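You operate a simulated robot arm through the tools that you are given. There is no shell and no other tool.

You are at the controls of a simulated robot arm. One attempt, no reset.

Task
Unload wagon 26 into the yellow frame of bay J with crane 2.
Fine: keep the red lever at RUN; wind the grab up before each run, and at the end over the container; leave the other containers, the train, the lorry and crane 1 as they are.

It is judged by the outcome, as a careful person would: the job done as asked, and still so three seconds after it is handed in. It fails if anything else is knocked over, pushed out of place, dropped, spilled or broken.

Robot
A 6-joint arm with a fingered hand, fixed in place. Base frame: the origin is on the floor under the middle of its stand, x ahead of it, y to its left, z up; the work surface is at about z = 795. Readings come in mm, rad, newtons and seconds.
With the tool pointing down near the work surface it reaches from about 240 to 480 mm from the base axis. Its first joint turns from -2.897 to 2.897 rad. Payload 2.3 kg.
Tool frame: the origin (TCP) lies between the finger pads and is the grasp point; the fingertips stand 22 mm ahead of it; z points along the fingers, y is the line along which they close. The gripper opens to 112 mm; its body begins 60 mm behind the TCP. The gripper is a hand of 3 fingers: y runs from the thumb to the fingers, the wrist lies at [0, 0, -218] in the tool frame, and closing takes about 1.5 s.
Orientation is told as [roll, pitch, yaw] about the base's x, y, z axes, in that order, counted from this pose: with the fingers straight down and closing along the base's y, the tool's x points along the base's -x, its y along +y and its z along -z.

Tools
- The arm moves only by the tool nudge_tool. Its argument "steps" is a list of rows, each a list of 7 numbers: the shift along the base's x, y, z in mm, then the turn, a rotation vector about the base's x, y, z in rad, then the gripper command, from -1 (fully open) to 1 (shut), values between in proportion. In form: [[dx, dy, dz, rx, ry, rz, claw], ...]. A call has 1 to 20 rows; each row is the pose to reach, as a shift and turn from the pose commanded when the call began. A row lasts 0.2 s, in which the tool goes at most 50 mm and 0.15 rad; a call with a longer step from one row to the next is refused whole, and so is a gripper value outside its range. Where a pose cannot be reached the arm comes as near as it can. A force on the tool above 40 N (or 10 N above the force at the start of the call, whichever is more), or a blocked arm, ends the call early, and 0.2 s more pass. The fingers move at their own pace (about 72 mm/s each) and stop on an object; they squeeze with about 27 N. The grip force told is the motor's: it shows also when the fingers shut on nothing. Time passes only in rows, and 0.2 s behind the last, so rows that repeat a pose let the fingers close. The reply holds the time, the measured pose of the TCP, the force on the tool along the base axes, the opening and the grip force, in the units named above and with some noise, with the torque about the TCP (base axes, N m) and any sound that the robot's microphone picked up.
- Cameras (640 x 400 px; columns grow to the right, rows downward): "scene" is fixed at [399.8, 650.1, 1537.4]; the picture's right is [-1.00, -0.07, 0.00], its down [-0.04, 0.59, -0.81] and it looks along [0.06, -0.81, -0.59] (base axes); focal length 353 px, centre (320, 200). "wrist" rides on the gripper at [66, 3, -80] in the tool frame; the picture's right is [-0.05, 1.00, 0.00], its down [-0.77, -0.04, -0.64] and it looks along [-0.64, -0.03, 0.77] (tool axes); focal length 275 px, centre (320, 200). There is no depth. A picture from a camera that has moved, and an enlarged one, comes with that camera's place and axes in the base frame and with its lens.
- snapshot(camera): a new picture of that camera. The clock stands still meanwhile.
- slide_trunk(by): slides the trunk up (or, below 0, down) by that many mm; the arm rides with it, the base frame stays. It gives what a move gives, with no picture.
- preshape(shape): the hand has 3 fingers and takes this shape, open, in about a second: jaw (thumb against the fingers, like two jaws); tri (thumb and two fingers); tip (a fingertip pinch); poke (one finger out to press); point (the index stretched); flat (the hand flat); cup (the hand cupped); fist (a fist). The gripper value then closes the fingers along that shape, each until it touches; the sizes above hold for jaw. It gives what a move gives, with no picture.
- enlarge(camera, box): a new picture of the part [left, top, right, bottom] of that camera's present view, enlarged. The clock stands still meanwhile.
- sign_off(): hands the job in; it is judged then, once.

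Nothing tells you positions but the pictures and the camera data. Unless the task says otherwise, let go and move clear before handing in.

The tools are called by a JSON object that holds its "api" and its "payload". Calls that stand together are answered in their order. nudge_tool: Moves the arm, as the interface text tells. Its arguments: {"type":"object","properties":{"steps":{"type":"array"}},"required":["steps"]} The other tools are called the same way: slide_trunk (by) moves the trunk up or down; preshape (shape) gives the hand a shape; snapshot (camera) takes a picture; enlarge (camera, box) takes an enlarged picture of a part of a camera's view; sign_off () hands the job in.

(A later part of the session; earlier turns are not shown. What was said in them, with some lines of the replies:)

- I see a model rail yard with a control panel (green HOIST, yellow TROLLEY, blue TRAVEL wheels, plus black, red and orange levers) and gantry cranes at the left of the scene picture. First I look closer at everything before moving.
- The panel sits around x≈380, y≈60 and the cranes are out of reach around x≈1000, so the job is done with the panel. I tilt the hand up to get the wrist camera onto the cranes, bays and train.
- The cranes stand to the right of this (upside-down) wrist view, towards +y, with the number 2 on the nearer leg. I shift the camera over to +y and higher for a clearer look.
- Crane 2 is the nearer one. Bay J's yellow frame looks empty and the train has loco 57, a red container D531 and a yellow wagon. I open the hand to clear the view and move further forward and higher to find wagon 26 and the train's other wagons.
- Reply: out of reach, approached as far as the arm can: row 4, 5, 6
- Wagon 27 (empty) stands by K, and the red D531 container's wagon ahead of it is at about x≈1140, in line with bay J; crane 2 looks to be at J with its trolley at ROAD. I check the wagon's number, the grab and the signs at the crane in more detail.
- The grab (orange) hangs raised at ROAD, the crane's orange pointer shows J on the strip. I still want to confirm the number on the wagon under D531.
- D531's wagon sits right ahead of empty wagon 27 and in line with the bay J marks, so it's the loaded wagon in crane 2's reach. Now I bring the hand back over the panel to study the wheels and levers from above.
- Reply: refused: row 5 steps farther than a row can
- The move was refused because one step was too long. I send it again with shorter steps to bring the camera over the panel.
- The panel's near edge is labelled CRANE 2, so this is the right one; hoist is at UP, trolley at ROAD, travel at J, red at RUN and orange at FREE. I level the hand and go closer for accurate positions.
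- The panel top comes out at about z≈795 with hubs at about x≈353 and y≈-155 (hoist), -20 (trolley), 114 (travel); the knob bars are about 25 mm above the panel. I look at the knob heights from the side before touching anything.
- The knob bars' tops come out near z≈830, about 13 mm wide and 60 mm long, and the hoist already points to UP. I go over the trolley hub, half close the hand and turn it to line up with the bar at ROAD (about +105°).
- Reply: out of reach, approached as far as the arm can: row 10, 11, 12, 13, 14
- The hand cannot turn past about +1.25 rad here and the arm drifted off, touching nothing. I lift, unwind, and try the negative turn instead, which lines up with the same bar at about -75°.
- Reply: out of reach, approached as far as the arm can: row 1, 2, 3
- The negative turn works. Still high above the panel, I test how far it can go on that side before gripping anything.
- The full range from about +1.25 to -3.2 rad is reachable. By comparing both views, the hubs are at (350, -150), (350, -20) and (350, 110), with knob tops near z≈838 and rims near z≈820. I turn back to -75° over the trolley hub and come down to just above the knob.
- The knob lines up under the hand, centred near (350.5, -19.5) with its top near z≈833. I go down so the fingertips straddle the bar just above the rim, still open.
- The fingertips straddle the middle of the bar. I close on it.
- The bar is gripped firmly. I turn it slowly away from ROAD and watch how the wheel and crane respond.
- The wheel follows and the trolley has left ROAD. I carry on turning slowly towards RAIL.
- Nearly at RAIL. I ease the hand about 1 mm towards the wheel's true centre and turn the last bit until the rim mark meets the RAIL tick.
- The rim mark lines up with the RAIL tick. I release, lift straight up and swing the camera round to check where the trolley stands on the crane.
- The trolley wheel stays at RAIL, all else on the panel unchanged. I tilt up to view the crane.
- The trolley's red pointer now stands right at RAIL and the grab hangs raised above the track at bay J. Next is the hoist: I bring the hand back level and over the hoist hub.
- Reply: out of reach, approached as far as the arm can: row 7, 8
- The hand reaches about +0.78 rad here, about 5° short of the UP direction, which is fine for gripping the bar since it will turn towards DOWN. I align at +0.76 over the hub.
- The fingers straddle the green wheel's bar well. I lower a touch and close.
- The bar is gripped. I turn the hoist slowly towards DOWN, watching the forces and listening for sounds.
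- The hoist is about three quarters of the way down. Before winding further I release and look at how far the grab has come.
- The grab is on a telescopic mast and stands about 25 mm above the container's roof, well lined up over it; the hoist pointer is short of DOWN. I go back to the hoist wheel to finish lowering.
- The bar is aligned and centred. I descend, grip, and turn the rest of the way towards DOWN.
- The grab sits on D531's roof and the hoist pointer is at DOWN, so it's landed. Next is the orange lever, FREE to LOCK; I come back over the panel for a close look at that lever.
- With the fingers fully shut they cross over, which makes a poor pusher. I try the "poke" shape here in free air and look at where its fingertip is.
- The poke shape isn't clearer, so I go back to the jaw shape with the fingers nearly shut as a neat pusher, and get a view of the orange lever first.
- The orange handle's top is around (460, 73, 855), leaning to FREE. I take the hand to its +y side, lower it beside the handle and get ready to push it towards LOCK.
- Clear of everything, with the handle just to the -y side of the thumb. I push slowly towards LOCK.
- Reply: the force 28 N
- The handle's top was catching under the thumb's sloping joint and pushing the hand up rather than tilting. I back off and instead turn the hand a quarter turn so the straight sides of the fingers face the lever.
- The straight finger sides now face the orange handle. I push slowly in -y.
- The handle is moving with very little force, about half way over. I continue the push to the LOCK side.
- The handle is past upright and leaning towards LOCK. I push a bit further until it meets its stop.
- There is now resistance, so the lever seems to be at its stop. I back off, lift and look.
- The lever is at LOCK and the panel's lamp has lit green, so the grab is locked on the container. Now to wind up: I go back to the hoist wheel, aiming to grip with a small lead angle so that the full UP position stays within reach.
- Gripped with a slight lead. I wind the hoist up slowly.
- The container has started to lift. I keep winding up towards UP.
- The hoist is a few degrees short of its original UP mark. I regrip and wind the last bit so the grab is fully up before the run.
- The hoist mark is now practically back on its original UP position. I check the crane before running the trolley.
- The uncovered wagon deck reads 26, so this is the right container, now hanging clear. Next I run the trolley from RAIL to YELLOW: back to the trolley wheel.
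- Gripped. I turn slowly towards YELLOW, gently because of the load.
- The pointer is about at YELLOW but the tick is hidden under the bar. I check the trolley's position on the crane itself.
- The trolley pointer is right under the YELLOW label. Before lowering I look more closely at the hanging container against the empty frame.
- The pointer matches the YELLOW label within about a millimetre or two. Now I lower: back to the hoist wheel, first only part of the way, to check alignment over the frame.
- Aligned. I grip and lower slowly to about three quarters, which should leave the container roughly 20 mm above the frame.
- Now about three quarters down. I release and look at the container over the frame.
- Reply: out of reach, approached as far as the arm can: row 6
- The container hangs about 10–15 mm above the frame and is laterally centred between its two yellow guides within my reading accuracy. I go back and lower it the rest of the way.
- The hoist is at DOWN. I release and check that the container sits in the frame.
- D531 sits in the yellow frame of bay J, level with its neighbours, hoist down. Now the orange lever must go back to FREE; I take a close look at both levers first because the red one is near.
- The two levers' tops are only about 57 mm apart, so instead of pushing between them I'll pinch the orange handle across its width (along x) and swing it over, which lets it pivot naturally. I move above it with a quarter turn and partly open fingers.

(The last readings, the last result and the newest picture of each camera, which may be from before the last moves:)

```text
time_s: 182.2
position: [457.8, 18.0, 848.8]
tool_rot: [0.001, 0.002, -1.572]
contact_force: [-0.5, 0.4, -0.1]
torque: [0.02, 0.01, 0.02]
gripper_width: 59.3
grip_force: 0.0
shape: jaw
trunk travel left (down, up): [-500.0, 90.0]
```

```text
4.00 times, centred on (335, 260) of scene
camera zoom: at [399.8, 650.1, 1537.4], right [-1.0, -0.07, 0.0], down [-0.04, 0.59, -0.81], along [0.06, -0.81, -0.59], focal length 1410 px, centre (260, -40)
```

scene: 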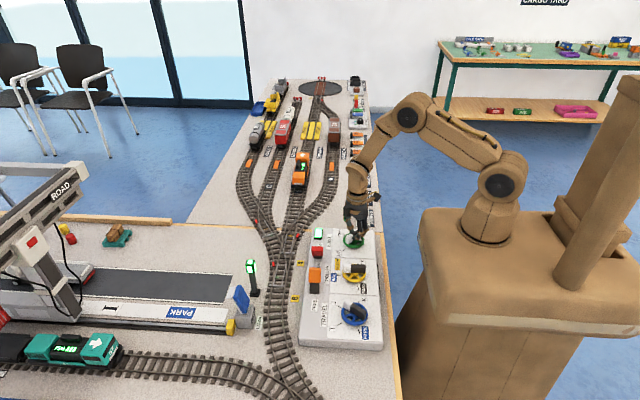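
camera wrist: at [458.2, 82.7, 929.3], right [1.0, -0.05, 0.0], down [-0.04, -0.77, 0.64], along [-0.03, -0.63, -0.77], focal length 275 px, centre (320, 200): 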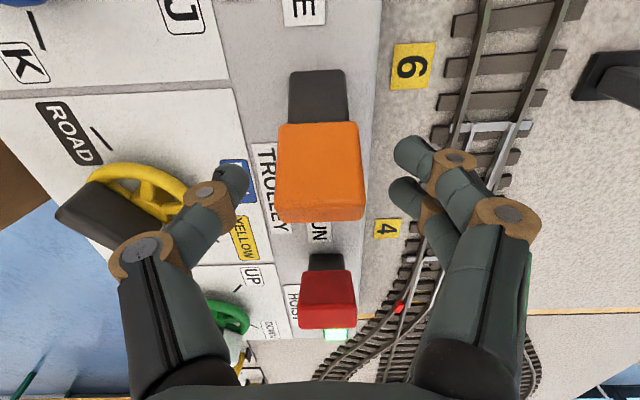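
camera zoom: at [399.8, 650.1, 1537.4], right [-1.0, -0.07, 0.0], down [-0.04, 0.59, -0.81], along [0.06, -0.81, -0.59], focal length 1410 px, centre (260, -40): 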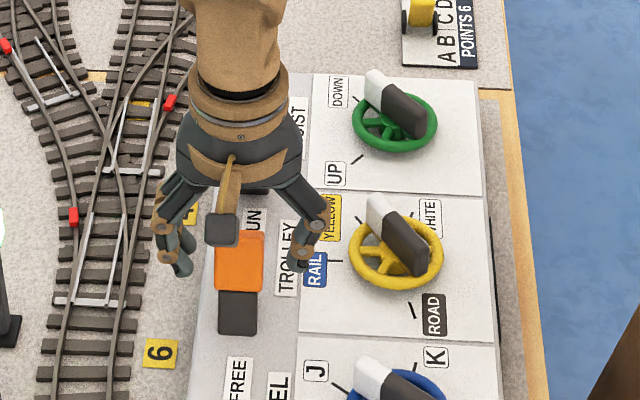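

The handle is centred between thumb and fingers. I pinch it.

{"api": "nudge_tool", "payload": {"steps": [[0, 0, 0, 0, 0, 0, 0.1], [0, 0, 0, 0, 0, 0, 0.3], [0, 0, 0, 0, 0, 0, 0.5], [0, 0, 0, 0, 0, 0, 0.6], [0, 0, 0, 0, 0, 0, 0.6], [0, 0, 0, 0, 0, 0, 0.6]]}}

{"api": "snapshot", "payload": {"camera": "wrist"}}

```text
time_s: 183.6
position: [456.4, 16.8, 848.2]
tool_rot: [0.001, 0.001, -1.571]
contact_force: [-1.3, 2.0, -0.2]
torque: [0.12, -0.36, 0.14]
gripper_width: 11.7
grip_force: 27.4
shape: jaw
trunk travel left (down, up): [-500.0, 90.0]
```

```text
taken
camera wrist: at [458.2, 83.1, 929.6], right [1.0, -0.05, 0.0], down [-0.04, -0.77, 0.64], along [-0.03, -0.63, -0.77], focal length 275 px, centre (320, 200)
```

wrist: 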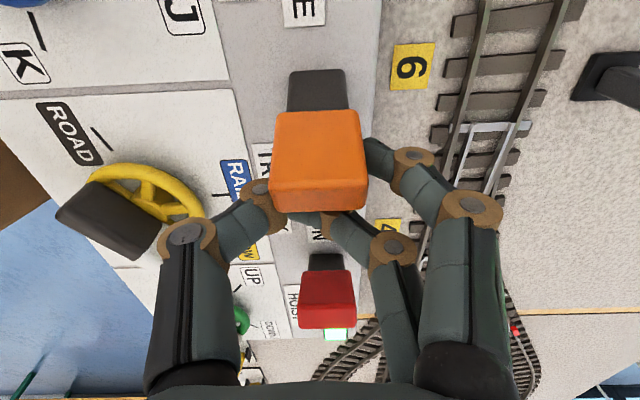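

One finger and the thumb tip have slipped behind the handle on its -y side, which is fine for drawing it towards +y. I move it over slowly along its arc.

{"api": "nudge_tool", "payload": {"steps": [[0, 4, 1.5, 0, 0, 0, 0.6], [0, 8, 3, 0, 0, 0, 0.6], [0, 12, 4.5, 0, 0, 0, 0.6], [0, 16, 6, 0, 0, 0, 0.6], [0, 20, 7, 0, 0, 0, 0.6], [0, 24, 7.5, 0, 0, 0, 0.6], [0, 28, 7.5, 0, 0, 0, 0.6], [0, 32, 7.5, 0, 0, 0, 0.6]]}}

{"api": "snapshot", "payload": {"camera": "wrist"}}

```text
time_s: 185.4
position: [458.4, 48.8, 853.9]
tool_rot: [-0.002, 0.001, -1.573]
contact_force: [11.6, -0.3, -5.1]
torque: [-0.09, -0.12, -0.12]
gripper_width: 5.2
grip_force: 27.3
shape: jaw
trunk travel left (down, up): [-500.0, 90.0]
```

```text
taken
camera wrist: at [461.1, 114.7, 935.0], right [1.0, -0.05, 0.0], down [-0.04, -0.77, 0.64], along [-0.03, -0.63, -0.77], focal length 275 px, centre (320, 200)
```

wrist: 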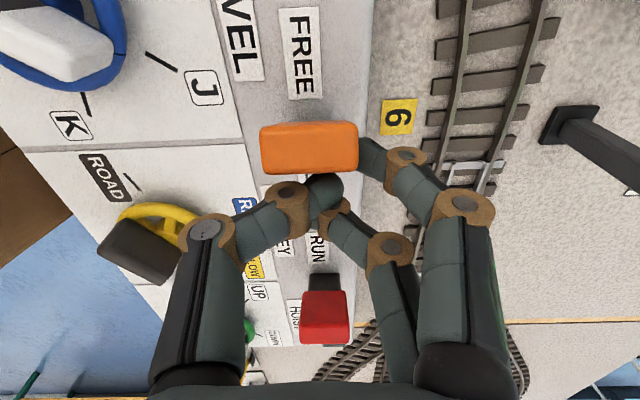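

The lever is upright. I continue on towards FREE.

{"api": "nudge_tool", "payload": {"steps": [[0, 4, 0, 0, 0, 0, 0.6], [0, 8, -1, 0, 0, 0, 0.6], [0, 12, -2, 0, 0, 0, 0.6], [0, 16, -3, 0, 0, 0, 0.6], [0, 20, -4, 0, 0, 0, 0.6], [0, 23, -5, 0, 0, 0, 0.6]]}}

{"api": "snapshot", "payload": {"camera": "wrist"}}

{"api": "enlarge", "payload": {"camera": "scene", "box": [290, 210, 380, 320]}}

```text
time_s: 186.4
position: [461.5, 55.1, 852.8]
tool_rot: [0.008, -0.001, -1.571]
contact_force: [9.1, -38.5, 6.6]
torque: [-0.56, -0.14, -0.36]
gripper_width: 5.6
grip_force: 27.1
shape: jaw
trunk travel left (down, up): [-500.0, 90.0]
stopped in row 4: the force on the tool passed its limit at 43 N (the readings are from after the stop); the commanded pose is now the measured one
```

```text
taken
camera wrist: at [460.7, 121.7, 933.7], right [1.0, -0.05, 0.01], down [-0.04, -0.77, 0.64], along [-0.02, -0.64, -0.77], focal length 275 px, centre (320, 200)
```

wrist: 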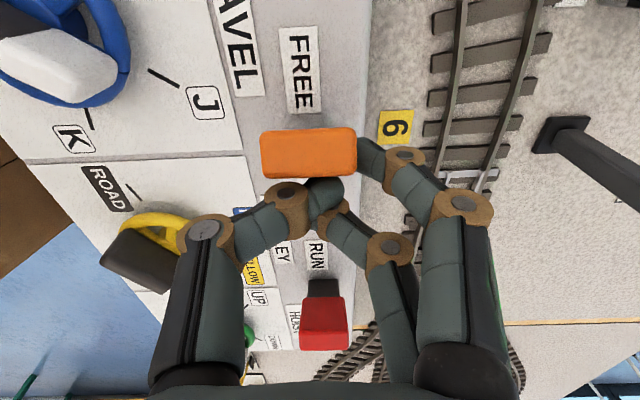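

```text
3.64 times, centred on (335, 265) of scene
camera zoom: at [399.8, 650.1, 1537.4], right [-1.0, -0.07, 0.0], down [-0.04, 0.59, -0.81], along [0.06, -0.81, -0.59], focal length 1282 px, centre (266, -36)
```

zoom: 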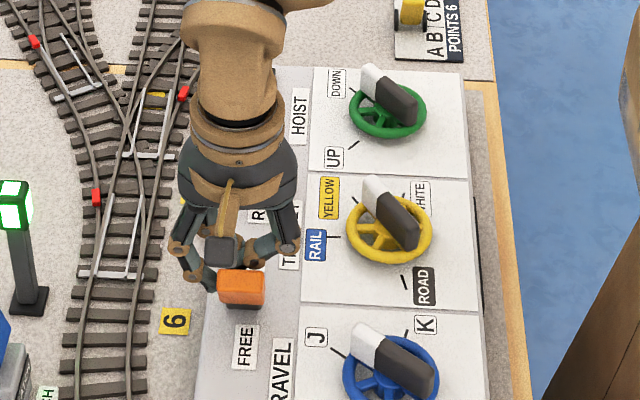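

The lever hit its stop at FREE (force limit reached). I ease back a little, open and lift straight off, then check.

{"api": "nudge_tool", "payload": {"steps": [[0, -3, 0, 0, 0, 0, 0.6], [0, -6, 0, 0, 0, 0, 0.4], [0, -8, 0, 0, 0, 0, 0.1], [0, -8, 0, 0, 0, 0, -0.2], [0, -8, 0, 0, 0, 0, -0.2], [0, -8, 0, 0, 0, 0, -0.2]]}}

{"api": "snapshot", "payload": {"camera": "wrist"}}

```text
time_s: 187.8
position: [457.4, 54.6, 851.1]
tool_rot: [0.002, -0.001, -1.57]
contact_force: [-0.1, 1.0, 0.0]
torque: [-0.01, -0.02, -0.04]
gripper_width: 66.8
grip_force: 0.0
shape: jaw
trunk travel left (down, up): [-500.0, 90.0]
```

```text
taken
camera wrist: at [458.5, 120.8, 932.7], right [1.0, -0.05, 0.0], down [-0.04, -0.77, 0.64], along [-0.03, -0.64, -0.77], focal length 275 px, centre (320, 200)
```

wrist: 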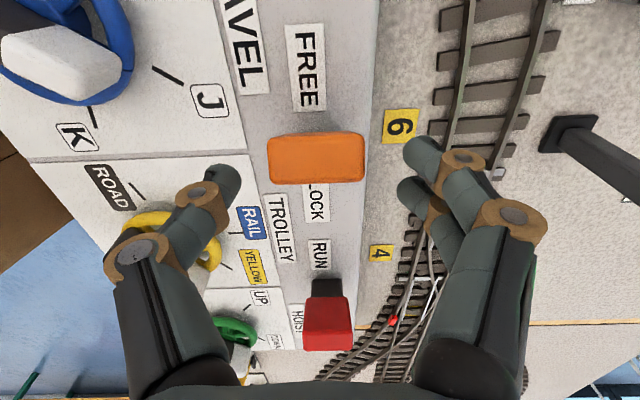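

{"api": "nudge_tool", "payload": {"steps": [[0, 0, 15, 0, 0, 0, -0.2], [0, 0, 35, 0, 0, 0, -0.2], [0, 0, 60, 0, 0, 0, -0.2], [-8, -15, 85, 0, 0, 0.14, 0], [-20, -35, 100, 0, 0, 0.28, 0.2], [-32, -55, 110, 0, 0, 0.42, 0.2], [-45, -80, 110, 0, 0, 0.56, 0.2], [-60, -105, 110, 0, 0, 0.6, 0.2], [-75, -130, 110, 0, 0, 0.6, 0.2], [-90, -155, 100, 0, 0, 0.6, 0.2], [-107, -180, 80, 0, 0, 0.6, 0.2], [-107, -207, 70, 0, 0, 0.6, 0.2]]}}

{"api": "enlarge", "payload": {"camera": "scene", "box": [290, 210, 400, 360]}}

{"api": "snapshot", "payload": {"camera": "wrist"}}

```text
time_s: 190.4
position: [351.6, -152.7, 924.2]
tool_rot: [0.003, -0.001, -0.969]
contact_force: [-0.5, -0.8, 0.1]
torque: [-0.02, -0.01, 0.0]
gripper_width: 45.6
grip_force: 0.1
shape: jaw
trunk travel left (down, up): [-500.0, 90.0]
```

```text
2.67 times, centred on (345, 285) of scene
camera zoom: at [399.8, 650.1, 1537.4], right [-1.0, -0.07, 0.0], down [-0.04, 0.59, -0.81], along [0.06, -0.81, -0.59], focal length 940 px, centre (253, -27)
```

zoom: 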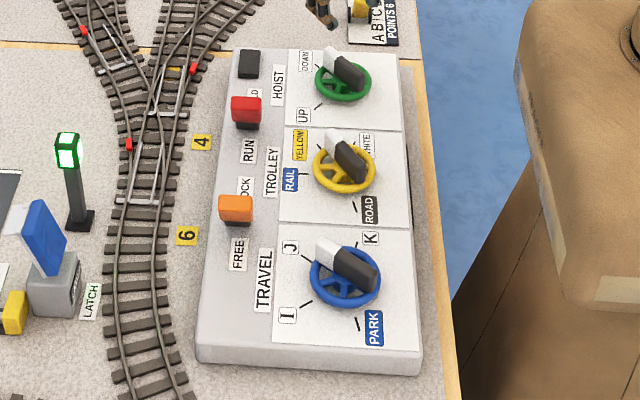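

```text
taken
camera wrist: at [314.5, -97.4, 1005.0], right [0.85, 0.53, 0.0], down [0.4, -0.66, 0.64], along [0.34, -0.54, -0.77], focal length 275 px, centre (320, 200)
```

wrist: 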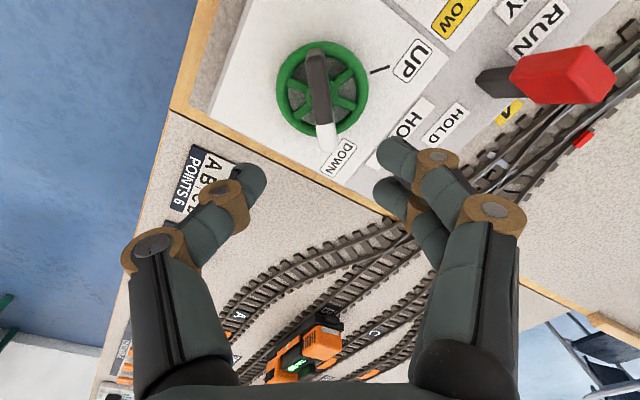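

The lamp is off, orange is at FREE, red still at RUN. I'm already over the hoist wheel, so I descend, grip with the small lead angle and wind the empty grab up.

{"api": "nudge_tool", "payload": {"steps": [[0, 0, -15, 0, 0, -0.02, 0.2], [0, 0, -30, 0, 0, -0.03, 0.2], [0, 0, -45, 0, 0, -0.03, 0.2], [0, 0, -60, 0, 0, -0.03, 0.2], [0, 0, -72, 0, 0, -0.03, 0.2], [0, 0, -78, 0, 0, -0.03, 0.2], [0, 0, -81, 0, 0, -0.03, 0.2], [0, 0, -81, 0, 0, -0.03, 0.5], [0, 0, -81, 0, 0, -0.03, 0.8], [0, 0, -81, 0, 0, -0.03, 1], [0, 0, -81, 0, 0, -0.03, 1], [0, 0, -81, 0, 0, -0.03, 1], [0, 0, -81, 0, 0, -0.03, 1]]}}

{"api": "snapshot", "payload": {"camera": "wrist"}}

```text
time_s: 193.2
position: [349.6, -151.9, 840.2]
tool_rot: [0.003, -0.002, -1.0]
contact_force: [0.2, 0.8, -3.9]
torque: [0.04, -0.03, 0.01]
gripper_width: 7.0
grip_force: 26.4
shape: jaw
trunk travel left (down, up): [-500.0, 90.0]
```

```text
taken
camera wrist: at [315.2, -96.0, 922.1], right [0.87, 0.5, 0.0], down [0.38, -0.67, 0.64], along [0.32, -0.55, -0.77], focal length 275 px, centre (320, 200)
```

wrist: 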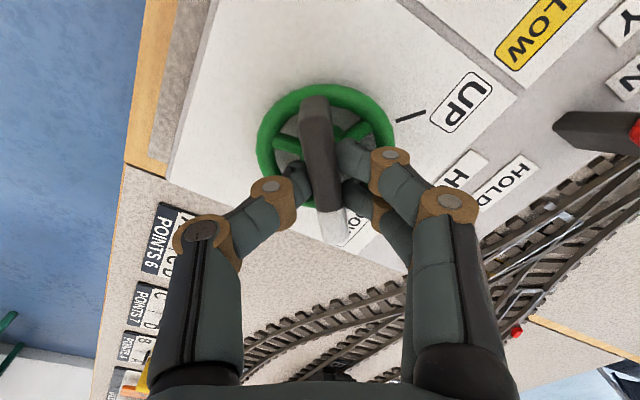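

{"api": "nudge_tool", "payload": {"steps": [[0, 0, 0, 0, 0, 0.05, 1], [0, 0, 0, 0, 0, 0.1, 1], [0, 0, 0, 0, 0, 0.15, 1], [0, 0, 0, 0, 0, 0.2, 1], [0, 0, 0, 0, 0, 0.25, 1], [0, 0, 0, 0, 0, 0.3, 1], [0, 0, 0, 0, 0, 0.35, 1], [0, 0, 0, 0, 0, 0.4, 1], [0, 0, 0, 0, 0, 0.45, 1], [0, 0, 0, 0, 0, 0.5, 1], [0, 0, 0, 0, 0, 0.55, 1], [0, 0, 0, 0, 0, 0.6, 1], [0, 0, 0, 0, 0, 0.65, 1], [0, 0, 0, 0, 0, 0.7, 1], [0, 0, 0, 0, 0, 0.75, 1], [0, 0, 0, 0, 0, 0.8, 1], [0, 0, 0, 0, 0, 0.85, 1], [0, 0, 0, 0, 0, 0.9, 1]]}}

{"api": "nudge_tool", "payload": {"steps": [[0, 0, 0, 0, 0, 0.05, 1], [0, 0, 0, 0, 0, 0.1, 1], [0, 0, 0, 0, 0, 0.15, 1], [0, 0, 0, 0, 0, 0.2, 1], [0, 0, 0, 0, 0, 0.25, 1], [0, 0, 0, 0, 0, 0.3, 1], [0, 0, 0, 0, 0, 0.35, 1], [0, 0, 0, 0, 0, 0.4, 1], [0, 0, 0, 0, 0, 0.45, 1], [0, 0, 0, 0, 0, 0.5, 1], [0, 0, 0, 0, 0, 0.55, 1], [0, 0, 0, 0, 0, 0.6, 1], [0, 0, 0, 0, 0, 0.65, 1], [0, 0, 0, 0, 0, 0.7, 1], [0, 0, 0, 0, 0, 0.75, 1], [0, 0, 0, 0, 0, 0.8, 1], [0, 0, 0, 0, 0, 0.84, 1], [0, 0, 0, 0, 0, 0.86, 1], [0, 0, 0, 0, 0, 0.86, 1]]}}

{"api": "snapshot", "payload": {"camera": "wrist"}}

```text
time_s: 197.0
position: [351.0, -154.0, 841.6]
tool_rot: [0.002, -0.003, -0.1]
contact_force: [4.9, -7.0, 1.3]
torque: [-0.06, -0.08, -0.05]
gripper_width: 6.5
grip_force: 26.6
shape: jaw
trunk travel left (down, up): [-500.0, 90.0]
```

```text
time_s: 201.0
position: [352.4, -153.4, 840.6]
tool_rot: [0.005, -0.003, 0.76]
contact_force: [13.6, -2.9, 2.5]
torque: [-0.08, -0.23, -0.04]
gripper_width: 6.6
grip_force: 27.0
shape: jaw
trunk travel left (down, up): [-500.0, 90.0]
```

```text
taken
camera wrist: at [300.5, -197.5, 921.8], right [-0.65, 0.76, 0.0], down [0.58, 0.5, 0.64], along [0.48, 0.42, -0.77], focal length 275 px, centre (320, 200)
```

wrist: 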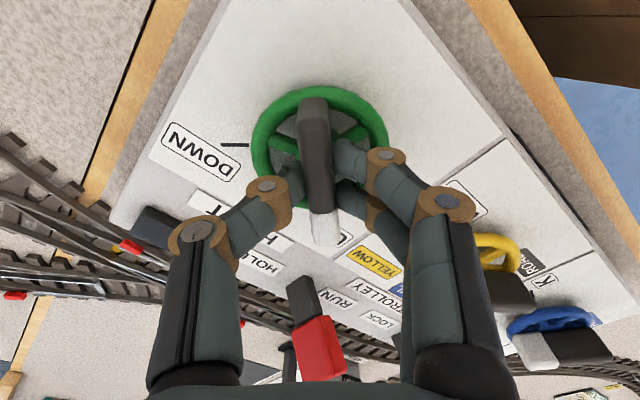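

{"api": "nudge_tool", "payload": {"steps": [[0, 0, 0, 0, 0, 0, 0.8], [0, 0, 0, 0, 0, 0, 0.5], [0, 0, 0, 0, 0, 0, 0.2], [0, 0, 0, 0, 0, 0, 0.2], [0, 0, 10, 0, 0, 0, 0.2], [0, 0, 30, 0, 0, 0, 0.2], [0, 0, 60, 0, 0, -0.05, 0.2], [0, 0, 62, 0, 0, -0.08, 0.2]]}}

{"api": "enlarge", "payload": {"camera": "scene", "box": [335, 220, 375, 250]}}

{"api": "enlarge", "payload": {"camera": "wrist", "box": [230, 40, 410, 220]}}

```text
time_s: 202.8
position: [350.7, -153.1, 903.0]
tool_rot: [0.005, -0.003, 0.678]
contact_force: [-0.1, 0.0, -1.0]
torque: [0.01, 0.01, -0.03]
gripper_width: 44.5
grip_force: 0.1
shape: jaw
trunk travel left (down, up): [-500.0, 90.0]
```

```text
13.33 times, centred on (355, 235) of scene
camera zoom: at [399.8, 650.1, 1537.4], right [-1.0, -0.07, 0.0], down [-0.04, 0.59, -0.81], along [0.06, -0.81, -0.59], focal length 4702 px, centre (-147, -267)
```

zoom: 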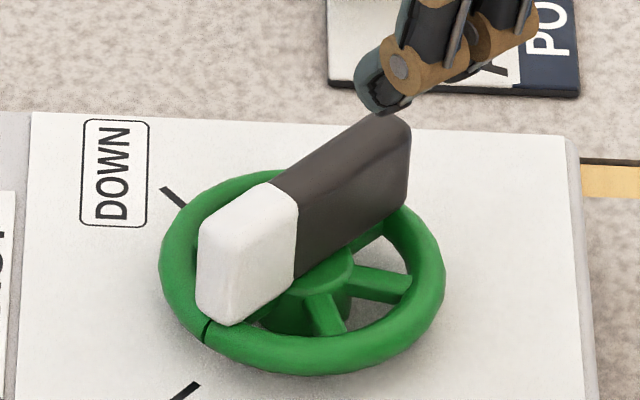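

```text
2.22 times, centred on (320, 130) of wrist
camera zoom: at [295.5, -192.9, 984.1], right [-0.59, 0.81, 0.0], down [0.62, 0.45, 0.64], along [0.51, 0.38, -0.77], focal length 612 px, centre (320, 356)
```

zoom: 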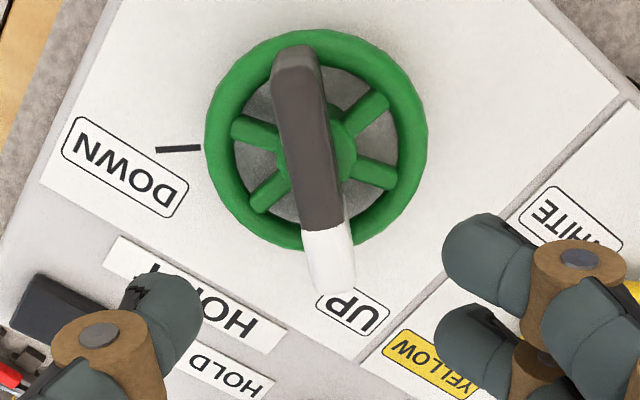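

The mark is still two or three degrees short of the original UP position. I regrip with a bit more lead and finish the winding.

{"api": "nudge_tool", "payload": {"steps": [[0, 0, -15, 0, 0, -0.03, 0.2], [0, 0, -30, 0, 0, -0.05, 0.2], [0, 0, -45, 0, 0, -0.05, 0.2], [0, 0, -55, 0, 0, -0.05, 0.2], [0, 0, -60, 0, 0, -0.05, 0.2], [0, 0, -60, 0, 0, -0.05, 0.5], [0, 0, -60, 0, 0, -0.05, 0.8], [0, 0, -60, 0, 0, -0.05, 1], [0, 0, -60, 0, 0, -0.05, 1], [0, 0, -60, 0, 0, -0.05, 1], [0, 0, -60, 0, 0, -0.05, 1]]}}

{"api": "nudge_tool", "payload": {"steps": [[0, 0, 0, 0, 0, 0.03, 1], [0, 0, 0, 0, 0, 0.06, 1], [0, 0, 0, 0, 0, 0.09, 1], [0, 0, 0, 0, 0, 0.12, 1], [0, 0, 0, 0, 0, 0.135, 1], [0, 0, 0, 0, 0, 0.135, 1]]}}

{"api": "nudge_tool", "payload": {"steps": [[0, 0, 0, 0, 0, 0, 0.8], [0, 0, 0, 0, 0, 0, 0.5], [0, 0, 0, 0, 0, 0, 0.2], [0, 0, 0, 0, 0, 0, 0.2], [0, 0, 10, 0, 0, 0, 0.2], [0, 0, 30, 0, 0, 0, 0.2], [0, 0, 60, 0, 0, -0.05, 0.2], [0, 0, 90, 0, 0, -0.1, 0.2]]}}

{"api": "enlarge", "payload": {"camera": "scene", "box": [335, 220, 375, 250]}}

```text
time_s: 205.2
position: [351.6, -151.5, 843.1]
tool_rot: [0.003, -0.003, 0.63]
contact_force: [0.0, -0.9, -3.5]
torque: [0.0, 0.04, 0.02]
gripper_width: 7.1
grip_force: 27.0
shape: jaw
trunk travel left (down, up): [-500.0, 90.0]
```

```text
time_s: 206.6
position: [351.4, -152.3, 842.9]
tool_rot: [0.004, -0.001, 0.766]
contact_force: [-0.5, 0.7, -5.3]
torque: [0.02, 0.02, -0.08]
gripper_width: 6.9
grip_force: 27.2
shape: jaw
trunk travel left (down, up): [-500.0, 90.0]
```

```text
time_s: 208.4
position: [350.2, -152.0, 934.7]
tool_rot: [0.004, -0.002, 0.664]
contact_force: [-0.1, 0.3, -0.6]
torque: [0.01, -0.02, 0.01]
gripper_width: 44.8
grip_force: 0.1
shape: jaw
trunk travel left (down, up): [-500.0, 90.0]
```

```text
13.33 times, centred on (355, 235) of scene
camera zoom: at [399.8, 650.1, 1537.4], right [-1.0, -0.07, 0.0], down [-0.04, 0.59, -0.81], along [0.06, -0.81, -0.59], focal length 4702 px, centre (-147, -267)
```

zoom: 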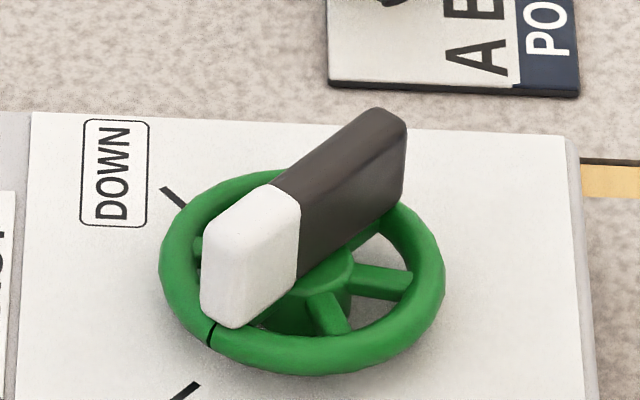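

The hoist mark now matches its original UP position exactly. I take a last look at the crane, container and train.

{"api": "nudge_tool", "payload": {"steps": [[0, 20, 20, 0, 0, -0.14, 0], [0, 45, 40, 0, 0, -0.28, -0.5], [0, 75, 60, 0, 0, -0.42, -1], [0, 105, 80, 0, 0, -0.56, -1], [0, 135, 100, 0, 0, -0.664, -1], [0, 165, 120, 0, 0, -0.664, -1], [0, 195, 150, 0, 0, -0.664, -1], [0, 225, 180, 0, 0, -0.664, -1], [0, 255, 210, 0, 0, -0.664, -1], [0, 280, 230, 0, 0, -0.664, -1], [0, 290, 230, 0, 0, -0.664, -1]]}}

{"api": "nudge_tool", "payload": {"steps": [[15, 20, 15, 0, -0.11, 0, -1], [30, 40, 30, 0, -0.22, 0, -1], [45, 60, 45, 0, -0.33, 0, -1], [60, 80, 60, 0, -0.44, 0, -1], [60, 100, 75, 0, -0.55, 0, -1], [60, 105, 78, 0, -0.55, 0, -1]]}}

{"api": "snapshot", "payload": {"camera": "wrist"}}

{"api": "enlarge", "payload": {"camera": "wrist", "box": [330, 80, 430, 240]}}

{"api": "enlarge", "payload": {"camera": "wrist", "box": [350, 100, 400, 175]}}

{"api": "snapshot", "payload": {"camera": "scene"}}

```text
time_s: 210.8
position: [350.0, 138.0, 1165.8]
tool_rot: [0.005, -0.003, 0.001]
contact_force: [0.1, -0.5, 0.4]
torque: [-0.01, 0.02, -0.04]
gripper_width: 111.8
grip_force: 0.1
shape: jaw
trunk travel left (down, up): [-500.0, 90.0]
```

```text
time_s: 212.2
position: [411.8, 243.1, 1241.8]
tool_rot: [0.004, -0.554, 0.002]
contact_force: [0.4, -0.3, -0.2]
torque: [0.0, 0.02, 0.01]
gripper_width: 111.8
grip_force: 0.1
shape: jaw
trunk travel left (down, up): [-500.0, 90.0]
```

```text
taken
camera wrist: at [311.5, 245.6, 1276.1], right [0.04, 1.0, 0.03], down [0.32, -0.04, 0.95], along [0.95, -0.03, -0.32], focal length 275 px, centre (320, 200)
```

wrist: 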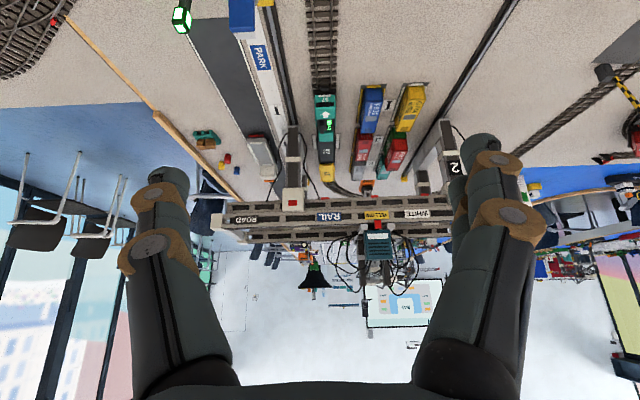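

```text
2.50 times, centred on (380, 160) of wrist
camera zoom: at [311.5, 245.6, 1276.1], right [0.04, 1.0, 0.03], down [0.32, -0.04, 0.95], along [0.95, -0.03, -0.32], focal length 688 px, centre (170, 300)
```

zoom: 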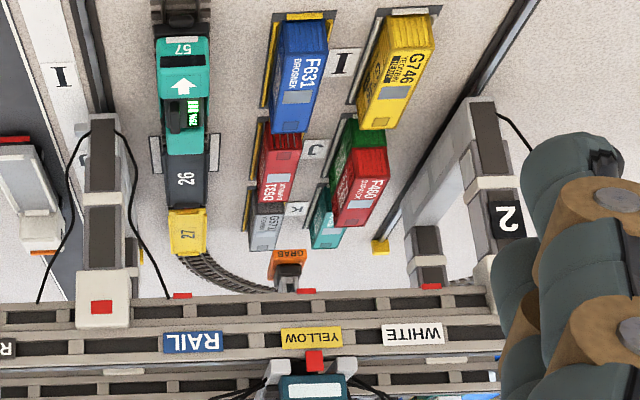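

```text
5.33 times, centred on (375, 138) of wrist
camera zoom: at [311.5, 245.6, 1276.1], right [0.04, 1.0, 0.03], down [0.32, -0.04, 0.95], along [0.95, -0.03, -0.32], focal length 1468 px, centre (27, 533)
```

zoom: 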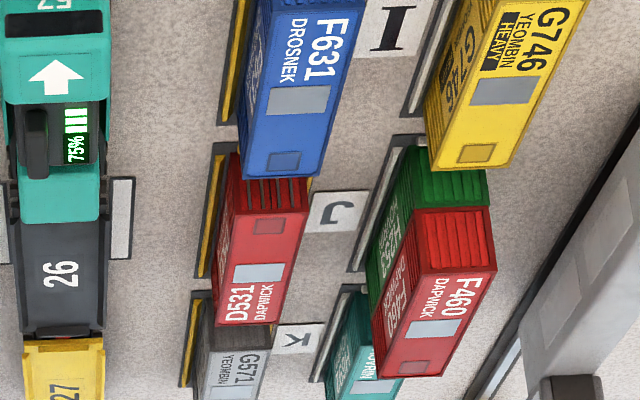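

```text
taken
```

scene: 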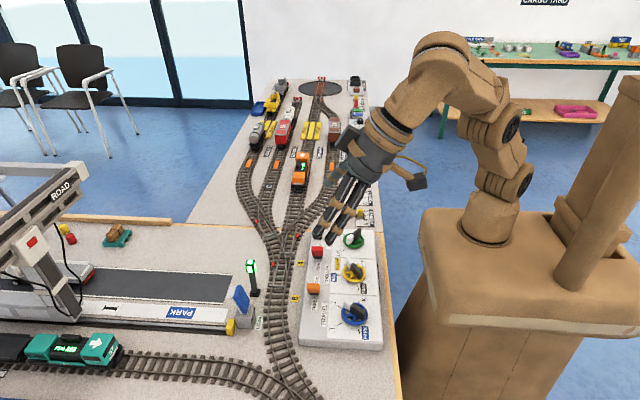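

D531 from wagon 26 is sitting in bay J's yellow frame, with the grab wound up above it and unlocked. Red is still at RUN, crane 2 is still at J, and from what the cameras show the train, lorry and other containers haven't moved. The hand is open and clear, so I hand the job in.

{"api": "sign_off", "payload": {}}

```text
The job is handed in.
```

Wagon 26 is unloaded: its container, D531, now sits in the yellow frame of bay J. The job is handed in, but I haven't been told how it was judged.

- **Crane 2:** it stands at J with the trolley at YELLOW. The grab is unlocked and wound fully up over the container.
- **Runs:** the grab was already at UP before the first run, and I wound it back up before the second.
- **Levers:** red stayed at RUN throughout. Orange went to LOCK for the lift and is back at FREE.
- **Wagon check:** I couldn't read the wagon's number until D531 was lifted off. The deck then showed 26.
- **Everything else:** in the last pictures, the other containers, the train and the lorry were where they started. I never touched crane 1's controls, but I didn't get a clear view of that crane.

My first push on the orange lever caught under the thumb joint, so I backed off and pushed it again from a different angle. On the way back to FREE, the lever reached its stop and tripped the 40 N force limit. Nothing looked displaced either time.
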